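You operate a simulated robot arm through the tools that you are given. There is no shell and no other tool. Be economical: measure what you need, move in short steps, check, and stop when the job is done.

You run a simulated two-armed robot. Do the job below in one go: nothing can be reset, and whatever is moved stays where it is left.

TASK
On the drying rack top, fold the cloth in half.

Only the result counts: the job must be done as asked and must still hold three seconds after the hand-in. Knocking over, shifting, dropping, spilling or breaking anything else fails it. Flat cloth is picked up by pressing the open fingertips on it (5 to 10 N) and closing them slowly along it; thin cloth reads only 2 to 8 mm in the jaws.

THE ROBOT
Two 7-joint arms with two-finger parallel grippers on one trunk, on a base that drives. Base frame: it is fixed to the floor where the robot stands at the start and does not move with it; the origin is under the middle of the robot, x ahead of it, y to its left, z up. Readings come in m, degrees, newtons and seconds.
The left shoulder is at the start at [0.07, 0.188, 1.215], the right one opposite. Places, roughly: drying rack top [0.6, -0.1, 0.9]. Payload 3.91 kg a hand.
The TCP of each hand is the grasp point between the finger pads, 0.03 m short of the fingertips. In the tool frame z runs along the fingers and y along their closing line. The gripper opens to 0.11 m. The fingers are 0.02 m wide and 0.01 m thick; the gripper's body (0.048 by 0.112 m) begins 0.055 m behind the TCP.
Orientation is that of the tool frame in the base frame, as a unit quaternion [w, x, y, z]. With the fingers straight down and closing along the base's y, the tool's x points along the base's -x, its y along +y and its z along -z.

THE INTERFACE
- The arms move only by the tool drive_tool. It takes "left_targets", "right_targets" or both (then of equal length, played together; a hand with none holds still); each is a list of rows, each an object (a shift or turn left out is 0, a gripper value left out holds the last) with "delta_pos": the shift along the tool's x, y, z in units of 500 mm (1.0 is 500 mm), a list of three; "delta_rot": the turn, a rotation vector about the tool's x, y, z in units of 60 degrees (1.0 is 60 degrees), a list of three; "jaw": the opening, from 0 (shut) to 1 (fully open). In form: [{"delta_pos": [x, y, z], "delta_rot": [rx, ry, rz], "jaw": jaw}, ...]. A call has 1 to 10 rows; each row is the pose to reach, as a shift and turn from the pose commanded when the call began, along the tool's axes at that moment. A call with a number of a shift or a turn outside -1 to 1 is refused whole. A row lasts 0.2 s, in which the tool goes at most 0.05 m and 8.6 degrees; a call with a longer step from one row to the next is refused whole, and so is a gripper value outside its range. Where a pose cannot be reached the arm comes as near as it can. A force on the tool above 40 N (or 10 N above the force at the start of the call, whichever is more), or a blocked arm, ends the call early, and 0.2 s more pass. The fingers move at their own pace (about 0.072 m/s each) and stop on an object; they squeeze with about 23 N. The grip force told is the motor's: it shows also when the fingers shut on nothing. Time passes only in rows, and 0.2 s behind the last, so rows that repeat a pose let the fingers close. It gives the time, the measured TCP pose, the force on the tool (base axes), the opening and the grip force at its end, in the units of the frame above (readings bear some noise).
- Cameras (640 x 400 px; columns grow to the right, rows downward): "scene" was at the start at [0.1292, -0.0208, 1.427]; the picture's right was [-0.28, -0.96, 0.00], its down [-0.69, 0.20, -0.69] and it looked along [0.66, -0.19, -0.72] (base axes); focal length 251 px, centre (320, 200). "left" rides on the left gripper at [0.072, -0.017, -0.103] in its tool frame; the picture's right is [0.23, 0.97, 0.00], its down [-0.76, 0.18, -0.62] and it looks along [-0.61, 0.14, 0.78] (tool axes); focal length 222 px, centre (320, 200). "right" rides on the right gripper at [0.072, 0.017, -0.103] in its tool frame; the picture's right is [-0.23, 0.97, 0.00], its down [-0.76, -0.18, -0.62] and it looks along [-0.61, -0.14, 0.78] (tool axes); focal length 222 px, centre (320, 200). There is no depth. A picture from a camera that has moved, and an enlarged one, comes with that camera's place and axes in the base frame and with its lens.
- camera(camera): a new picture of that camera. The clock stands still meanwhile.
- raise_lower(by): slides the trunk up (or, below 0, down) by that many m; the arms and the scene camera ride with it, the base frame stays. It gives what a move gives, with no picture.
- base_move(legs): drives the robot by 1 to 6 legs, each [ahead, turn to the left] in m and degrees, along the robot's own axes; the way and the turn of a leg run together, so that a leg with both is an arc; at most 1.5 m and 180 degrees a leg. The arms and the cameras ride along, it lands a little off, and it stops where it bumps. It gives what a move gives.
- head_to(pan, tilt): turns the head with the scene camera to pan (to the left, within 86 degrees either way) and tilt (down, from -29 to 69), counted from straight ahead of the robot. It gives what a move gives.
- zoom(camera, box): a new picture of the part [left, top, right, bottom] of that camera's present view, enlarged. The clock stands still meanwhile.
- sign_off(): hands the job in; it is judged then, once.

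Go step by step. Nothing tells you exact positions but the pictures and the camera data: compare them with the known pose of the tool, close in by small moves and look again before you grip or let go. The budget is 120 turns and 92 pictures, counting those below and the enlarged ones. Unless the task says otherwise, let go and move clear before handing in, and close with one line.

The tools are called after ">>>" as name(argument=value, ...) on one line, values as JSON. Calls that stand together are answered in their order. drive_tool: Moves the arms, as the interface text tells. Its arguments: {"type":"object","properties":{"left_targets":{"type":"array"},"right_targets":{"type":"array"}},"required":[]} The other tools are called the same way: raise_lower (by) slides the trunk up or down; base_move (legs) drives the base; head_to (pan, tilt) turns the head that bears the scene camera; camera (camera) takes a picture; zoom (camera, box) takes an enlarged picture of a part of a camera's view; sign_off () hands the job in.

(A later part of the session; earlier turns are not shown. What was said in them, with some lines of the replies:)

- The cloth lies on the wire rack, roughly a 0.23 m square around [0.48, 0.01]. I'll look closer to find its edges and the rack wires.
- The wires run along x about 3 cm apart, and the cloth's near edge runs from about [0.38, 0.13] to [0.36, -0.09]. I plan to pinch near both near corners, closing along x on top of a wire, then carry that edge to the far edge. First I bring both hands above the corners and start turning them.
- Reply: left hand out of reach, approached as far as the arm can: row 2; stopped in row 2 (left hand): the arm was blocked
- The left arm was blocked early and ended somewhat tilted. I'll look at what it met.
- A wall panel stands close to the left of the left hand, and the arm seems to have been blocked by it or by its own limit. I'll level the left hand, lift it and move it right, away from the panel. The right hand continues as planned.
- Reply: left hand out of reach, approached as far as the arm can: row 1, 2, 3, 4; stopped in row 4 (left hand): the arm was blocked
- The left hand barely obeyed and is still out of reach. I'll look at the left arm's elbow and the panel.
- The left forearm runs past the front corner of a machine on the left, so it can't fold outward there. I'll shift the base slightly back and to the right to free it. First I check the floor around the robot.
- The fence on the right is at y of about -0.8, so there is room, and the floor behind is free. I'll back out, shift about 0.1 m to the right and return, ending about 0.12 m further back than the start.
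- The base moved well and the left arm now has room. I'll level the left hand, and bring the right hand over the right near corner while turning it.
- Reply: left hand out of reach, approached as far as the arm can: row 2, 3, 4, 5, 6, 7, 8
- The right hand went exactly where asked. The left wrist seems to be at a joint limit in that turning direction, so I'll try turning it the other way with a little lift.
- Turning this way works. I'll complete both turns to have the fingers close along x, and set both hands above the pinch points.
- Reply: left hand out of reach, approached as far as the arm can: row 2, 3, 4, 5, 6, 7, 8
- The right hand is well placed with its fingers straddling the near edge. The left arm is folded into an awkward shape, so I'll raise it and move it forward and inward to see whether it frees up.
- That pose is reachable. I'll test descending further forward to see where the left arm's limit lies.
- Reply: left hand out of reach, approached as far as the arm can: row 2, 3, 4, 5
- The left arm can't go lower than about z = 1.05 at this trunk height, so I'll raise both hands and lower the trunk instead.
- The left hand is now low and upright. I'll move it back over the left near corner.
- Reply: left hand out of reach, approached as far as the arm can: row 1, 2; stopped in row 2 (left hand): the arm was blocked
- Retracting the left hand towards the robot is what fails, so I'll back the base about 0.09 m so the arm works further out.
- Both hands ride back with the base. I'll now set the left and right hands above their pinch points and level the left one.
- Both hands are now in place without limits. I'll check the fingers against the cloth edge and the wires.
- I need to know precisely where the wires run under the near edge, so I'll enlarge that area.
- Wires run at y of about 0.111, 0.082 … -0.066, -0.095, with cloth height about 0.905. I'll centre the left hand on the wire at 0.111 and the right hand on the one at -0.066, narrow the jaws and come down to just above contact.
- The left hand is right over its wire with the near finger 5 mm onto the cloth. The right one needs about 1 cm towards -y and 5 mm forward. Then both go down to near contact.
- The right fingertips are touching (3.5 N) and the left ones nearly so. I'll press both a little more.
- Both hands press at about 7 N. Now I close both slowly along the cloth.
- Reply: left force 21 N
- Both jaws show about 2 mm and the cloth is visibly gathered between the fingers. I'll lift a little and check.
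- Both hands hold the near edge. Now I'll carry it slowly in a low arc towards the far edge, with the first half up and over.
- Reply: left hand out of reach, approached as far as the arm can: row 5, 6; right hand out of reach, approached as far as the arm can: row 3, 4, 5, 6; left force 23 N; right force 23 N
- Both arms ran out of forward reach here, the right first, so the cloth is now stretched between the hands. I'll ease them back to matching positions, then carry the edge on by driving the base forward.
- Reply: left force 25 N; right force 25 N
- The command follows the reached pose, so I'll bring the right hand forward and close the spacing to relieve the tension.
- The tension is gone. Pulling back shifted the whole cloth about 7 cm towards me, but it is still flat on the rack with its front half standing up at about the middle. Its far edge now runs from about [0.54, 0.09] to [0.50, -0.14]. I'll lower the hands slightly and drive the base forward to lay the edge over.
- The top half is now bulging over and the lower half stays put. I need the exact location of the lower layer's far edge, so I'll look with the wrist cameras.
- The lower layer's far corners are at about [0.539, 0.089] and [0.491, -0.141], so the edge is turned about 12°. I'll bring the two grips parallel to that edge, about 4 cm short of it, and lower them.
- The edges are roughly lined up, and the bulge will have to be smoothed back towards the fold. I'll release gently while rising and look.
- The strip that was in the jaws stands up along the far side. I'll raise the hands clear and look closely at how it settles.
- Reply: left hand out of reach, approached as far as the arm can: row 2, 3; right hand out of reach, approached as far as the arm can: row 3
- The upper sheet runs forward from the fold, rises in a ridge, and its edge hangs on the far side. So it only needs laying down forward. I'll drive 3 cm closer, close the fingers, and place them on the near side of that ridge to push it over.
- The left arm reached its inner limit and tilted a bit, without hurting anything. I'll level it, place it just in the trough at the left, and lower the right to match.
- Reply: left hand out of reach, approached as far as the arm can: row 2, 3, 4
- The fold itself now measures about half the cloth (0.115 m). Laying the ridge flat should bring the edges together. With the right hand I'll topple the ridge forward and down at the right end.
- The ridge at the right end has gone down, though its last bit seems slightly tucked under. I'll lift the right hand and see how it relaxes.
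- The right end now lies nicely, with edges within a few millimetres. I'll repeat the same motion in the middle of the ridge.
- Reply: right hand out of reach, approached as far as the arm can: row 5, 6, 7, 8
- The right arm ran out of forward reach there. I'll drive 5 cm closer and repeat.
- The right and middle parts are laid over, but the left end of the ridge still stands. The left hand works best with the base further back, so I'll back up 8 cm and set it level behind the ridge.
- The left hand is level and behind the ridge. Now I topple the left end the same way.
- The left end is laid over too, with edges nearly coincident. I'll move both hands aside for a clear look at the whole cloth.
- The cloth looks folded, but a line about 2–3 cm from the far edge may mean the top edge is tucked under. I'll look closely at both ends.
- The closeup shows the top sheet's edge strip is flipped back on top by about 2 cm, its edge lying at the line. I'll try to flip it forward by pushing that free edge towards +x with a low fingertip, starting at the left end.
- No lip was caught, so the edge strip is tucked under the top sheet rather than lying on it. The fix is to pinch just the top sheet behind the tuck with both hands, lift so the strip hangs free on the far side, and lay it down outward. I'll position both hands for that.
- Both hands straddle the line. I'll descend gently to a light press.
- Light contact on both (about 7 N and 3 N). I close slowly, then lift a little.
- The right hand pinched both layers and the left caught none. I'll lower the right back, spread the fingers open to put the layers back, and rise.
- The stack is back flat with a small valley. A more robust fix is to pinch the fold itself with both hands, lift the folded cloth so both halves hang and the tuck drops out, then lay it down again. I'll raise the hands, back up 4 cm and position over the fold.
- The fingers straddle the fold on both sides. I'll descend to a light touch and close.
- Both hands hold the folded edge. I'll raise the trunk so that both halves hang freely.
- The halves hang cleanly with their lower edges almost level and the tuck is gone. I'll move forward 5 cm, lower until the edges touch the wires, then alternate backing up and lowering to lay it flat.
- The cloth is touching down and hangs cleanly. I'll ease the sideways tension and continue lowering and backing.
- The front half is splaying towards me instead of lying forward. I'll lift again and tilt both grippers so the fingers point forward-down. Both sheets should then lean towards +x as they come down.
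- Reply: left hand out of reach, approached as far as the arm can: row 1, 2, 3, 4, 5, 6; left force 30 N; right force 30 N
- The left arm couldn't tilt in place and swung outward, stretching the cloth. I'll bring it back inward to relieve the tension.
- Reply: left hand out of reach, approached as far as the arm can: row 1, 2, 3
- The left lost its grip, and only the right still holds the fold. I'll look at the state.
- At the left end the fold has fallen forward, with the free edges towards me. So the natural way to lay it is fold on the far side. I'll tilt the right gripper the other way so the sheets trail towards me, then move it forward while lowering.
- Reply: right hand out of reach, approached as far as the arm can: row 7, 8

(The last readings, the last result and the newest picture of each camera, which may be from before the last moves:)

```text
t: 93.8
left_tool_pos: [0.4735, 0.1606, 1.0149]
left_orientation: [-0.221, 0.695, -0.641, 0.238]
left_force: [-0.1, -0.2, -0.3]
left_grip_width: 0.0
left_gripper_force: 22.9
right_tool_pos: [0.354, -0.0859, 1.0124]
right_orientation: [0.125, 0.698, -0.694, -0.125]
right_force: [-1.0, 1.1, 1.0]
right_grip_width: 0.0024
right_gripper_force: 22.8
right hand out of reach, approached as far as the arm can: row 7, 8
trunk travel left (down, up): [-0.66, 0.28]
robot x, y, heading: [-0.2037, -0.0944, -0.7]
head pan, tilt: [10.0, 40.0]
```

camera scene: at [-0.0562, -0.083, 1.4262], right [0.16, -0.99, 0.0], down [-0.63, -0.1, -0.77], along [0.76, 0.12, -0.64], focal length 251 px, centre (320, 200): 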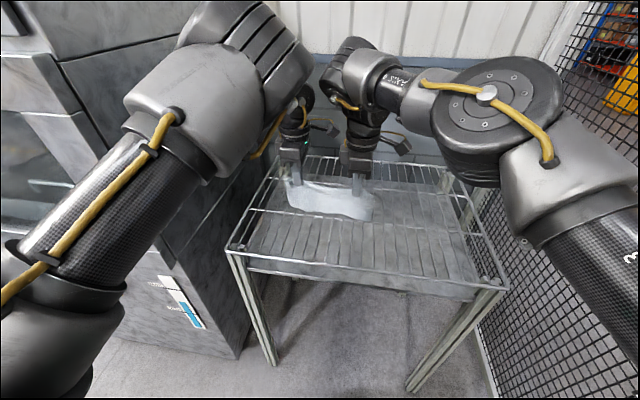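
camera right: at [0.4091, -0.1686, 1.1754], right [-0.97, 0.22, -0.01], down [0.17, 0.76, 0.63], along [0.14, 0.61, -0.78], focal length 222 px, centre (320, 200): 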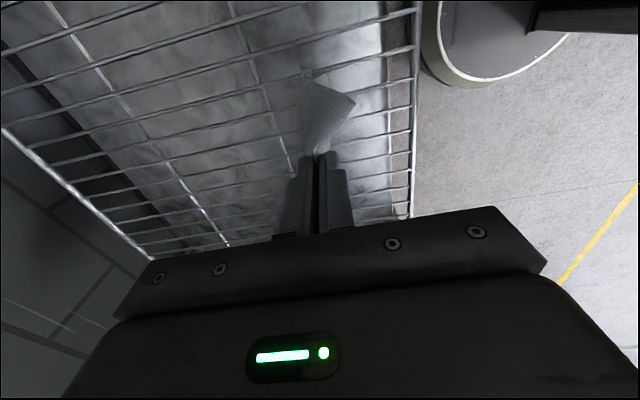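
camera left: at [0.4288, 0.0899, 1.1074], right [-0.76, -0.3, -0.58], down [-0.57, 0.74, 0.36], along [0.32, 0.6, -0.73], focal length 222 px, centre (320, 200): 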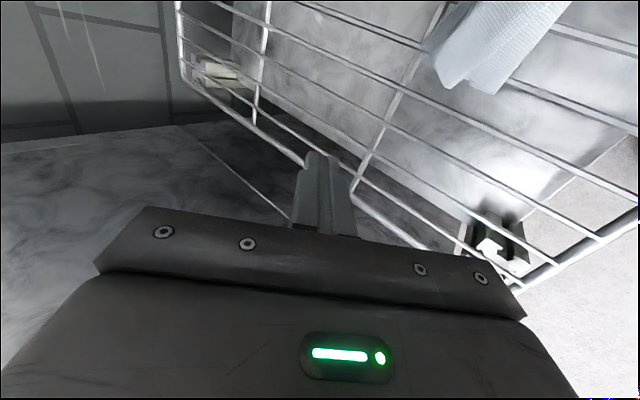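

>>> drive_tool(left_targets=[{"delta_rot": [-0.13, 0, 0]}, {"delta_rot": [-0.26, 0, 0]}, {"delta_rot": [-0.39, 0, 0]}, {"delta_rot": [-0.52, 0, 0]}, {"delta_rot": [-0.62, 0, 0]}])

>>> base_move(legs=[[0.06, 0]])

>>> raise_lower(by=-0.02)

```text
t: 95.0
left_tool_pos: [0.4773, 0.1444, 1.0273]
left_orientation: [-0.001, 0.72, -0.694, 0.017]
left_force: [0.0, 0.9, -0.1]
left_grip_width: 0.0
left_gripper_force: 23.3
right_tool_pos: [0.3564, -0.0879, 1.0118]
right_orientation: [0.124, 0.699, -0.693, -0.124]
right_force: [-0.1, -0.1, -0.4]
right_grip_width: 0.0026
right_gripper_force: 22.6
trunk travel left (down, up): [-0.66, 0.28]
robot x, y, heading: [-0.2082, -0.0953, -0.5]
head pan, tilt: [10.0, 40.0]
```

```text
t: 96.0
left_tool_pos: [0.5286, 0.1403, 1.0371]
left_orientation: [-0.008, 0.719, -0.695, 0.022]
left_force: [0.6, 0.0, -0.4]
left_grip_width: 0.0
left_gripper_force: 22.8
right_tool_pos: [0.4067, -0.0894, 1.0195]
right_orientation: [0.119, 0.7, -0.694, -0.12]
right_force: [0.7, -0.3, -0.7]
right_grip_width: 0.0022
right_gripper_force: 23.2
trunk travel left (down, up): [-0.66, 0.28]
robot x, y, heading: [-0.1462, -0.0964, -0.9]
head pan, tilt: [10.0, 40.0]
```

```text
t: 96.7
left_tool_pos: [0.5266, 0.1414, 1.0196]
left_orientation: [-0.008, 0.719, -0.695, 0.023]
left_force: [-0.9, 0.9, 1.0]
left_grip_width: 0.0001
left_gripper_force: 23.4
right_tool_pos: [0.4053, -0.0887, 1.0019]
right_orientation: [0.119, 0.7, -0.694, -0.12]
right_force: [-0.5, -0.4, 0.7]
right_grip_width: 0.0024
right_gripper_force: 23.0
trunk travel left (down, up): [-0.64, 0.3]
robot x, y, heading: [-0.1463, -0.099, -0.7]
head pan, tilt: [10.0, 40.0]
```

Now the right arm itself sweeps forward and down so that the sheets trail towards me.

>>> drive_tool(right_targets=[{"delta_pos": [0, -0.041, -0.004]}, {"delta_pos": [0, -0.082, -0.008]}, {"delta_pos": [0, -0.117, 0.001]}, {"delta_pos": [0, -0.153, 0.014]}, {"delta_pos": [0, -0.18, 0.03]}, {"delta_pos": [0, -0.203, 0.047]}])

>>> zoom(camera="scene", box=[240, 130, 400, 230])

```text
t: 98.1
left_tool_pos: [0.5313, 0.1413, 1.0149]
left_orientation: [-0.006, 0.719, -0.695, 0.021]
left_force: [0.6, 0.5, -0.2]
left_grip_width: 0.0001
left_gripper_force: 22.5
right_tool_pos: [0.4254, -0.0941, 0.9442]
right_orientation: [0.12, 0.7, -0.693, -0.122]
right_force: [0.5, -0.1, -0.2]
right_grip_width: 0.0024
right_gripper_force: 23.0
right hand out of reach, approached as far as the arm can: row 1, 2, 3, 4, 5, 6
trunk travel left (down, up): [-0.64, 0.3]
robot x, y, heading: [-0.1474, -0.0994, -0.7]
head pan, tilt: [10.0, 40.0]
```

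```text
4.00 times, centred on (320, 180) of scene
camera zoom: at [-0.0082, -0.084, 1.3511], right [0.16, -0.99, 0.0], down [-0.64, -0.1, -0.77], along [0.76, 0.12, -0.64], focal length 1003 px, centre (320, 280)
```

zoom: 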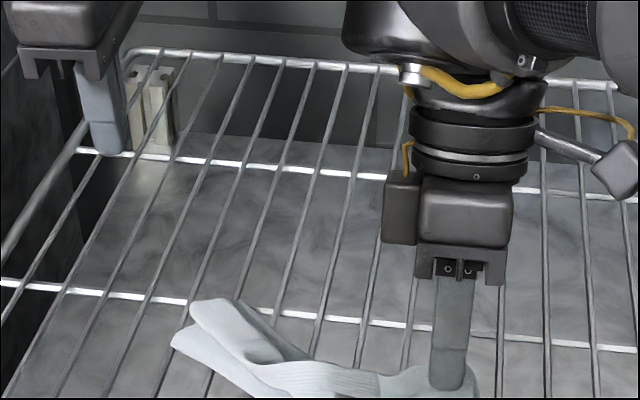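

The cloth is now bunched at the right hand. I'll lift it clear on the right hand alone and level that gripper. Hanging from one end, the folded strip should straighten and can then be laid by trailing it.

>>> raise_lower(by=0.2)

>>> drive_tool(right_targets=[{"delta_rot": [0.11, 0, 0]}, {"delta_rot": [0.22, 0, 0]}, {"delta_rot": [0.33, 0, 0]}, {"delta_rot": [0.33, 0, 0]}, {"delta_rot": [0.33, 0, 0]}])

>>> camera(camera="scene")

```text
t: 100.3
left_tool_pos: [0.5311, 0.1416, 1.2155]
left_orientation: [-0.007, 0.719, -0.695, 0.021]
left_force: [0.5, -0.4, -0.5]
left_grip_width: 0.0
left_gripper_force: 23.0
right_tool_pos: [0.4268, -0.0946, 1.1437]
right_orientation: [0.119, 0.7, -0.694, -0.121]
right_force: [0.3, -0.2, 0.5]
right_grip_width: 0.0028
right_gripper_force: 23.1
trunk travel left (down, up): [-0.84, 0.1]
robot x, y, heading: [-0.149, -0.1009, -0.8]
head pan, tilt: [10.0, 40.0]
```

```text
t: 101.5
left_tool_pos: [0.5285, 0.1405, 1.216]
left_orientation: [-0.007, 0.72, -0.694, 0.02]
left_force: [-0.3, 0.0, -0.8]
left_grip_width: 0.0001
left_gripper_force: 23.2
right_tool_pos: [0.4262, -0.0932, 1.1446]
right_orientation: [-0.003, 0.711, -0.703, 0.0]
right_force: [0.3, -0.2, -0.3]
right_grip_width: 0.0028
right_gripper_force: 23.3
trunk travel left (down, up): [-0.84, 0.1]
robot x, y, heading: [-0.1451, -0.0988, -0.8]
head pan, tilt: [10.0, 40.0]
```

```text
4 pictures are left
camera scene: at [-0.0093, -0.084, 1.5513], right [0.16, -0.99, 0.0], down [-0.63, -0.1, -0.77], along [0.76, 0.12, -0.64], focal length 251 px, centre (320, 200)
```

scene: 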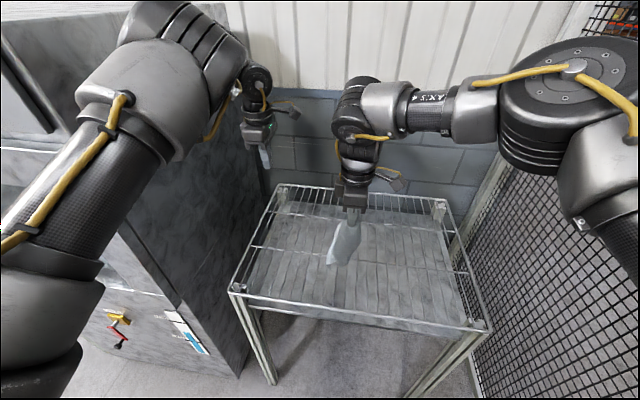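

>>> zoom(camera="scene", box=[300, 195, 396, 275])

```text
5.00 times, centred on (348, 235) of scene
camera zoom: at [-0.0093, -0.084, 1.5513], right [0.16, -0.99, 0.0], down [-0.63, -0.1, -0.77], along [0.76, 0.12, -0.64], focal length 1254 px, centre (180, 25)
```

zoom: 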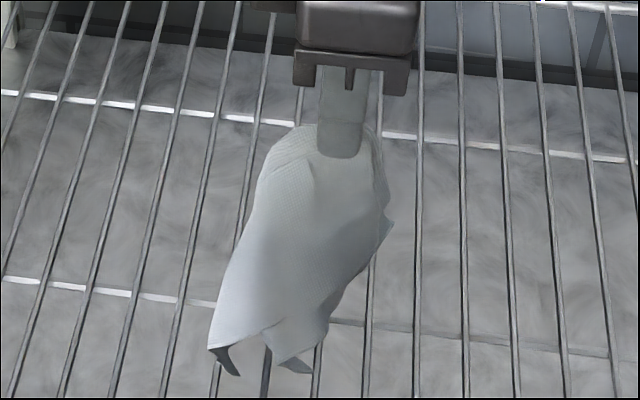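

The cloth hangs as a closed folded strip, spine on the left and free edges on the right, with its layers together and facing me. I'll carry it forward, lower until its bottom touches, then lay it flat by drawing the hand back towards me while lowering.

>>> base_move(legs=[[0.13, 0]])

>>> raise_lower(by=-0.06)

```text
t: 102.7
left_tool_pos: [0.6463, 0.1384, 1.2257]
left_orientation: [-0.011, 0.72, -0.694, 0.023]
left_force: [1.2, -0.2, 1.3]
left_grip_width: 0.0001
left_gripper_force: 23.5
right_tool_pos: [0.5435, -0.0963, 1.1525]
right_orientation: [-0.006, 0.711, -0.704, 0.003]
right_force: [-1.1, -0.1, -0.3]
right_grip_width: 0.0025
right_gripper_force: 22.9
trunk travel left (down, up): [-0.84, 0.1]
robot x, y, heading: [-0.0164, -0.0996, -1.0]
head pan, tilt: [10.0, 40.0]
```

```text
t: 103.7
left_tool_pos: [0.6567, 0.1402, 1.1597]
left_orientation: [-0.008, 0.719, -0.694, 0.022]
left_force: [-0.9, 0.0, -0.4]
left_grip_width: 0.0
left_gripper_force: 23.5
right_tool_pos: [0.5519, -0.0944, 1.0869]
right_orientation: [-0.003, 0.711, -0.703, 0.001]
right_force: [0.3, 0.2, -0.3]
right_grip_width: 0.0024
right_gripper_force: 23.3
trunk travel left (down, up): [-0.78, 0.16]
robot x, y, heading: [-0.0209, -0.1027, -0.9]
head pan, tilt: [10.0, 40.0]
```

>>> drive_tool(right_targets=[{"delta_pos": [0, 0.04, 0]}, {"delta_pos": [0, 0.07, 0.008]}, {"delta_pos": [0, 0.1, 0.024]}, {"delta_pos": [0, 0.124, 0.044]}, {"delta_pos": [0, 0.148, 0.068]}, {"delta_pos": [0, 0.172, 0.092]}, {"delta_pos": [0, 0.196, 0.12]}, {"delta_pos": [0, 0.22, 0.148]}, {"delta_pos": [0, 0.244, 0.176]}, {"delta_pos": [0, 0.268, 0.204]}])

```text
t: 105.9
left_tool_pos: [0.6537, 0.1402, 1.161]
left_orientation: [-0.01, 0.72, -0.694, 0.023]
left_force: [0.6, -0.6, -0.7]
left_grip_width: 0.0001
left_gripper_force: 22.6
right_tool_pos: [0.4178, -0.0966, 0.9848]
right_orientation: [-0.004, 0.711, -0.703, 0.002]
right_force: [0.9, -1.0, -0.7]
right_grip_width: 0.0024
right_gripper_force: 23.4
trunk travel left (down, up): [-0.78, 0.16]
robot x, y, heading: [-0.0139, -0.0989, -0.9]
head pan, tilt: [10.0, 40.0]
```

The sweep went as commanded. I'll finish the last part of it and take a look.

>>> drive_tool(right_targets=[{"delta_pos": [0, 0.024, 0.024]}, {"delta_pos": [0, 0.048, 0.05]}, {"delta_pos": [0, 0.066, 0.072]}, {"delta_pos": [0, 0.08, 0.09]}])

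>>> zoom(camera="scene", box=[250, 150, 410, 310])

```text
t: 106.9
left_tool_pos: [0.6539, 0.1397, 1.1614]
left_orientation: [-0.008, 0.72, -0.694, 0.022]
left_force: [0.4, 0.4, -0.8]
left_grip_width: 0.0
left_gripper_force: 23.0
right_tool_pos: [0.3776, -0.0978, 0.9407]
right_orientation: [-0.004, 0.711, -0.703, 0.002]
right_force: [-0.3, -0.2, 0.5]
right_grip_width: 0.0024
right_gripper_force: 23.1
trunk travel left (down, up): [-0.78, 0.16]
robot x, y, heading: [-0.0162, -0.1013, -0.7]
head pan, tilt: [10.0, 40.0]
```

```text
2.50 times, centred on (330, 230) of scene
camera zoom: at [0.1202, -0.0859, 1.4913], right [0.16, -0.99, 0.0], down [-0.63, -0.1, -0.77], along [0.76, 0.12, -0.64], focal length 627 px, centre (295, 125)
```

zoom: 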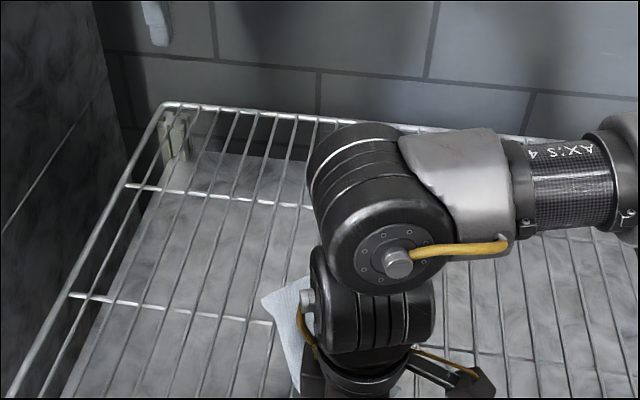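

The arm hides the cloth, but it should be laid out beyond the hand. I'll release with a small spreading motion, rise, and move the hand aside to look.

>>> drive_tool(right_targets=[{"delta_pos": [0, 0, 0.01]}, {"delta_pos": [0, 0, 0.012], "jaw": 0.06}, {"delta_pos": [0, 0, 0.012], "jaw": 0.14}, {"delta_pos": [0, 0, 0.012], "jaw": 0.22}, {"delta_pos": [0, 0, 0.012], "jaw": 0.32}, {"delta_pos": [0, 0, -0.02], "jaw": 0.32}, {"delta_pos": [0, 0, -0.08], "jaw": 0.32}, {"delta_pos": [0, 0, -0.16], "jaw": 0.32}, {"delta_pos": [0.08, 0, -0.2], "jaw": 0.32}, {"delta_pos": [0.16, 0, -0.22], "jaw": 0.32}])

>>> drive_tool(right_targets=[{"delta_pos": [0.08, 0, 0]}, {"delta_pos": [0.16, 0, 0]}, {"delta_pos": [0.24, 0, 0]}, {"delta_pos": [0.3, 0, 0]}])

>>> zoom(camera="scene", box=[240, 190, 400, 290])

```text
t: 109.1
left_tool_pos: [0.655, 0.1368, 1.1616]
left_orientation: [-0.009, 0.719, -0.695, 0.021]
left_force: [0.0, -0.6, 0.0]
left_grip_width: 0.0001
left_gripper_force: 22.8
right_tool_pos: [0.3761, -0.1795, 1.0513]
right_orientation: [-0.004, 0.71, -0.704, 0.001]
right_force: [-1.2, -0.6, -0.4]
right_grip_width: 0.0355
right_gripper_force: 0.0
trunk travel left (down, up): [-0.78, 0.16]
robot x, y, heading: [-0.0157, -0.1028, -0.8]
head pan, tilt: [10.0, 40.0]
```

```text
t: 110.1
left_tool_pos: [0.6546, 0.1387, 1.1607]
left_orientation: [-0.009, 0.72, -0.694, 0.022]
left_force: [0.4, -0.7, 0.8]
left_grip_width: 0.0001
left_gripper_force: 22.9
right_tool_pos: [0.3769, -0.3286, 1.0482]
right_orientation: [-0.005, 0.711, -0.703, 0.001]
right_force: [-0.4, -0.6, -0.4]
right_grip_width: 0.035
right_gripper_force: 0.1
trunk travel left (down, up): [-0.78, 0.16]
robot x, y, heading: [-0.0177, -0.1005, -1.0]
head pan, tilt: [10.0, 40.0]
```

```text
4.00 times, centred on (320, 240) of scene
camera zoom: at [0.1197, -0.0886, 1.4913], right [0.16, -0.99, 0.0], down [-0.63, -0.1, -0.77], along [0.76, 0.12, -0.64], focal length 1003 px, centre (320, 40)
```

zoom: 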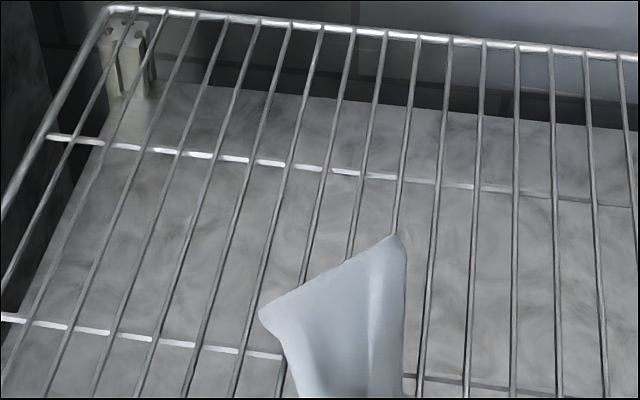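

The far short end is about 0.12 m wide, just what a half-folded strip should be. I'll use the last picture on the rest of the strip.

>>> zoom(camera="scene", box=[240, 230, 400, 370])

```text
2.86 times, centred on (320, 300) of scene
camera zoom: at [0.1197, -0.0886, 1.4913], right [0.16, -0.99, 0.0], down [-0.63, -0.1, -0.77], along [0.76, 0.12, -0.64], focal length 716 px, centre (320, -86)
```

zoom: 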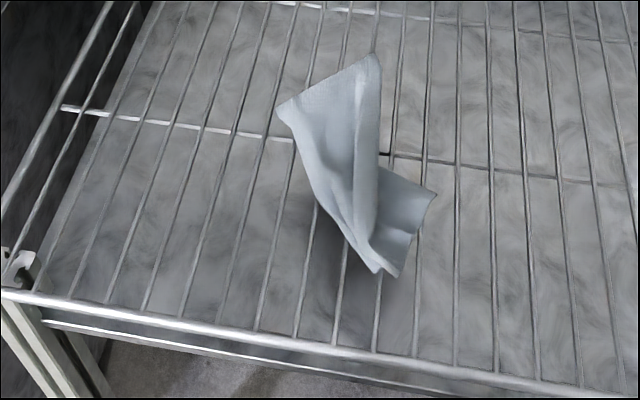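

The strip is folded and mostly laid, but its near end (the 4–5 cm beyond my old grip) flopped sideways. Its free corner sits at about [0.454, -0.137] and belongs near [0.425, -0.226]. Using only force and jaw readings, I'll pinch that end flap and pull it straight.

>>> drive_tool(right_targets=[{"delta_pos": [-0.09, -0.03, 0], "jaw": 0.33}, {"delta_pos": [-0.18, -0.06, 0], "jaw": 0.33}, {"delta_pos": [-0.27, -0.09, 0], "jaw": 0.33}, {"delta_pos": [-0.35, -0.11, 0.02], "jaw": 0.33}, {"delta_pos": [-0.408, -0.126, 0.07], "jaw": 0.33}, {"delta_pos": [-0.408, -0.126, 0.14], "jaw": 0.33}, {"delta_pos": [-0.408, -0.126, 0.19], "jaw": 0.33}, {"delta_pos": [-0.408, -0.126, 0.215], "jaw": 0.33}, {"delta_pos": [-0.408, -0.126, 0.226], "jaw": 0.33}])

```text
t: 112.1
left_tool_pos: [0.6537, 0.1388, 1.161]
left_orientation: [-0.008, 0.72, -0.693, 0.021]
left_force: [0.5, -0.4, -0.7]
left_grip_width: 0.0
left_gripper_force: 23.0
right_tool_pos: [0.4405, -0.1219, 0.9363]
right_orientation: [-0.004, 0.711, -0.704, 0.001]
right_force: [0.3, 0.0, 0.5]
right_grip_width: 0.0365
right_gripper_force: 0.0
trunk travel left (down, up): [-0.78, 0.16]
robot x, y, heading: [-0.017, -0.0983, -1.2]
head pan, tilt: [10.0, 40.0]
```

>>> drive_tool(right_targets=[{"delta_pos": [0.004, 0, 0.005]}, {"delta_pos": [0.004, 0, 0.009]}, {"delta_pos": [0.004, 0, 0.012]}])

```text
t: 112.9
left_tool_pos: [0.6538, 0.1406, 1.161]
left_orientation: [-0.009, 0.72, -0.694, 0.022]
left_force: [0.4, 0.1, 1.0]
left_grip_width: 0.0001
left_gripper_force: 22.6
right_tool_pos: [0.4393, -0.1247, 0.9321]
right_orientation: [-0.004, 0.711, -0.703, 0.002]
right_force: [0.7, 0.3, 1.1]
right_grip_width: 0.0359
right_gripper_force: 0.0
trunk travel left (down, up): [-0.78, 0.16]
robot x, y, heading: [-0.0178, -0.1025, -0.9]
head pan, tilt: [10.0, 40.0]
```

>>> drive_tool(right_targets=[{"delta_pos": [0, 0, 0.003]}, {"delta_pos": [0, 0, 0.005]}])

```text
t: 113.5
left_tool_pos: [0.6519, 0.1402, 1.1627]
left_orientation: [-0.008, 0.719, -0.695, 0.023]
left_force: [0.2, 0.7, -0.5]
left_grip_width: 0.0
left_gripper_force: 23.1
right_tool_pos: [0.4399, -0.1242, 0.9318]
right_orientation: [-0.005, 0.711, -0.703, 0.003]
right_force: [0.2, -2.8, 22.8]
right_grip_width: 0.0355
right_gripper_force: 0.1
trunk travel left (down, up): [-0.78, 0.16]
robot x, y, heading: [-0.0142, -0.0993, -0.6]
head pan, tilt: [10.0, 40.0]
```

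The press is too hard at 23 N. I'll back off to a moderate press, then close slowly.

>>> drive_tool(right_targets=[{"delta_pos": [0, 0, -0.002]}, {"delta_pos": [0, 0, -0.002]}])

>>> drive_tool(right_targets=[{"jaw": 0.29}, {"jaw": 0.25}, {"jaw": 0.21}, {"jaw": 0.17}, {"jaw": 0.13}, {"jaw": 0.09}, {"jaw": 0.06}, {"jaw": 0.03}, {"jaw": 0}, {"jaw": 0}])

```text
t: 114.1
left_tool_pos: [0.6523, 0.1386, 1.1616]
left_orientation: [-0.009, 0.72, -0.694, 0.023]
left_force: [1.1, -0.2, -0.3]
left_grip_width: 0.0
left_gripper_force: 23.2
right_tool_pos: [0.4383, -0.1242, 0.9313]
right_orientation: [-0.005, 0.711, -0.703, 0.003]
right_force: [2.5, -2.4, 25.3]
right_grip_width: 0.0345
right_gripper_force: 0.1
trunk travel left (down, up): [-0.78, 0.16]
robot x, y, heading: [-0.0174, -0.0974, -0.9]
head pan, tilt: [10.0, 40.0]
```

```text
t: 116.3
left_tool_pos: [0.6515, 0.1401, 1.1618]
left_orientation: [-0.009, 0.719, -0.694, 0.023]
left_force: [-0.2, 0.4, -0.1]
left_grip_width: 0.0
left_gripper_force: 23.2
right_tool_pos: [0.4399, -0.1233, 0.9311]
right_orientation: [-0.005, 0.711, -0.703, 0.002]
right_force: [-1.7, 0.3, 22.8]
right_grip_width: 0.0021
right_gripper_force: 23.1
trunk travel left (down, up): [-0.78, 0.16]
robot x, y, heading: [-0.0173, -0.1003, -0.9]
head pan, tilt: [10.0, 40.0]
```

Cloth is caught (2.1 mm). I'll lift slightly and pull the end towards its proper place, watching the force.

>>> drive_tool(right_targets=[{"delta_pos": [0, 0, -0.03]}, {"delta_pos": [0.03, 0.01, -0.05]}, {"delta_pos": [0.06, 0.02, -0.05]}, {"delta_pos": [0.09, 0.03, -0.05]}, {"delta_pos": [0.12, 0.04, -0.05]}, {"delta_pos": [0.15, 0.05, -0.05]}])

```text
t: 117.7
left_tool_pos: [0.6545, 0.1383, 1.159]
left_orientation: [-0.009, 0.719, -0.695, 0.022]
left_force: [0.8, 0.1, 0.0]
left_grip_width: 0.0002
left_gripper_force: 23.2
right_tool_pos: [0.4163, -0.1993, 0.9543]
right_orientation: [-0.004, 0.71, -0.704, 0.002]
right_force: [0.8, 0.1, 0.3]
right_grip_width: 0.0019
right_gripper_force: 23.0
trunk travel left (down, up): [-0.78, 0.16]
robot x, y, heading: [-0.0182, -0.1012, -1.1]
head pan, tilt: [10.0, 40.0]
```

It follows with no resistance. I'll pull slightly further along the strip's axis, lower it, spread the fingers to release and rise.

>>> drive_tool(right_targets=[{"delta_pos": [0.028, 0.02, 0.0]}, {"delta_pos": [0.056, 0.04, 0.01]}, {"delta_pos": [0.056, 0.04, 0.03]}, {"delta_pos": [0.056, 0.04, 0.04]}, {"delta_pos": [0.056, 0.04, 0.041], "jaw": 0.06}, {"delta_pos": [0.056, 0.04, 0.041], "jaw": 0.14}, {"delta_pos": [0.056, 0.04, 0.041], "jaw": 0.24}, {"delta_pos": [0.056, 0.04, 0.041], "jaw": 0.34}, {"delta_pos": [0.056, 0.04, 0.0], "jaw": 0.34}, {"delta_pos": [0.056, 0.04, -0.08], "jaw": 0.34}])

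```text
t: 119.9
left_tool_pos: [0.6531, 0.1414, 1.1609]
left_orientation: [-0.008, 0.72, -0.694, 0.022]
left_force: [0.0, 0.0, -0.2]
left_grip_width: 0.0001
left_gripper_force: 23.4
right_tool_pos: [0.3963, -0.229, 0.9942]
right_orientation: [-0.003, 0.711, -0.703, 0.003]
right_force: [-0.2, 0.2, -0.7]
right_grip_width: 0.0373
right_gripper_force: 0.0
trunk travel left (down, up): [-0.78, 0.16]
robot x, y, heading: [-0.0138, -0.1018, -1.0]
head pan, tilt: [10.0, 40.0]
```

The end is released where it should lie, and I have no pictures left, so I'll move the hand well clear and hand in.

>>> drive_tool(right_targets=[{"delta_pos": [0.04, 0, -0.08]}, {"delta_pos": [0.1, 0, -0.14]}, {"delta_pos": [0.16, 0, -0.2]}])

>>> sign_off()

```text
t: 120.7
left_tool_pos: [0.6528, 0.138, 1.1603]
left_orientation: [-0.009, 0.72, -0.694, 0.022]
left_force: [-0.5, 0.2, 0.4]
left_grip_width: 0.0001
left_gripper_force: 22.9
right_tool_pos: [0.3952, -0.3118, 1.0941]
right_orientation: [-0.003, 0.711, -0.703, 0.002]
right_force: [-0.6, -0.4, 0.3]
right_grip_width: 0.0371
right_gripper_force: 0.0
trunk travel left (down, up): [-0.78, 0.16]
robot x, y, heading: [-0.0164, -0.1008, -0.9]
head pan, tilt: [10.0, 40.0]
```

```text
The job is handed in.
```

I handed in the cloth doubled over on the rack, but I couldn't confirm a clean half fold: in my last picture its near end was twisted and the middle buckled, and I pulled that end straight afterwards by force and jaw readings only, with no pictures left to check it.
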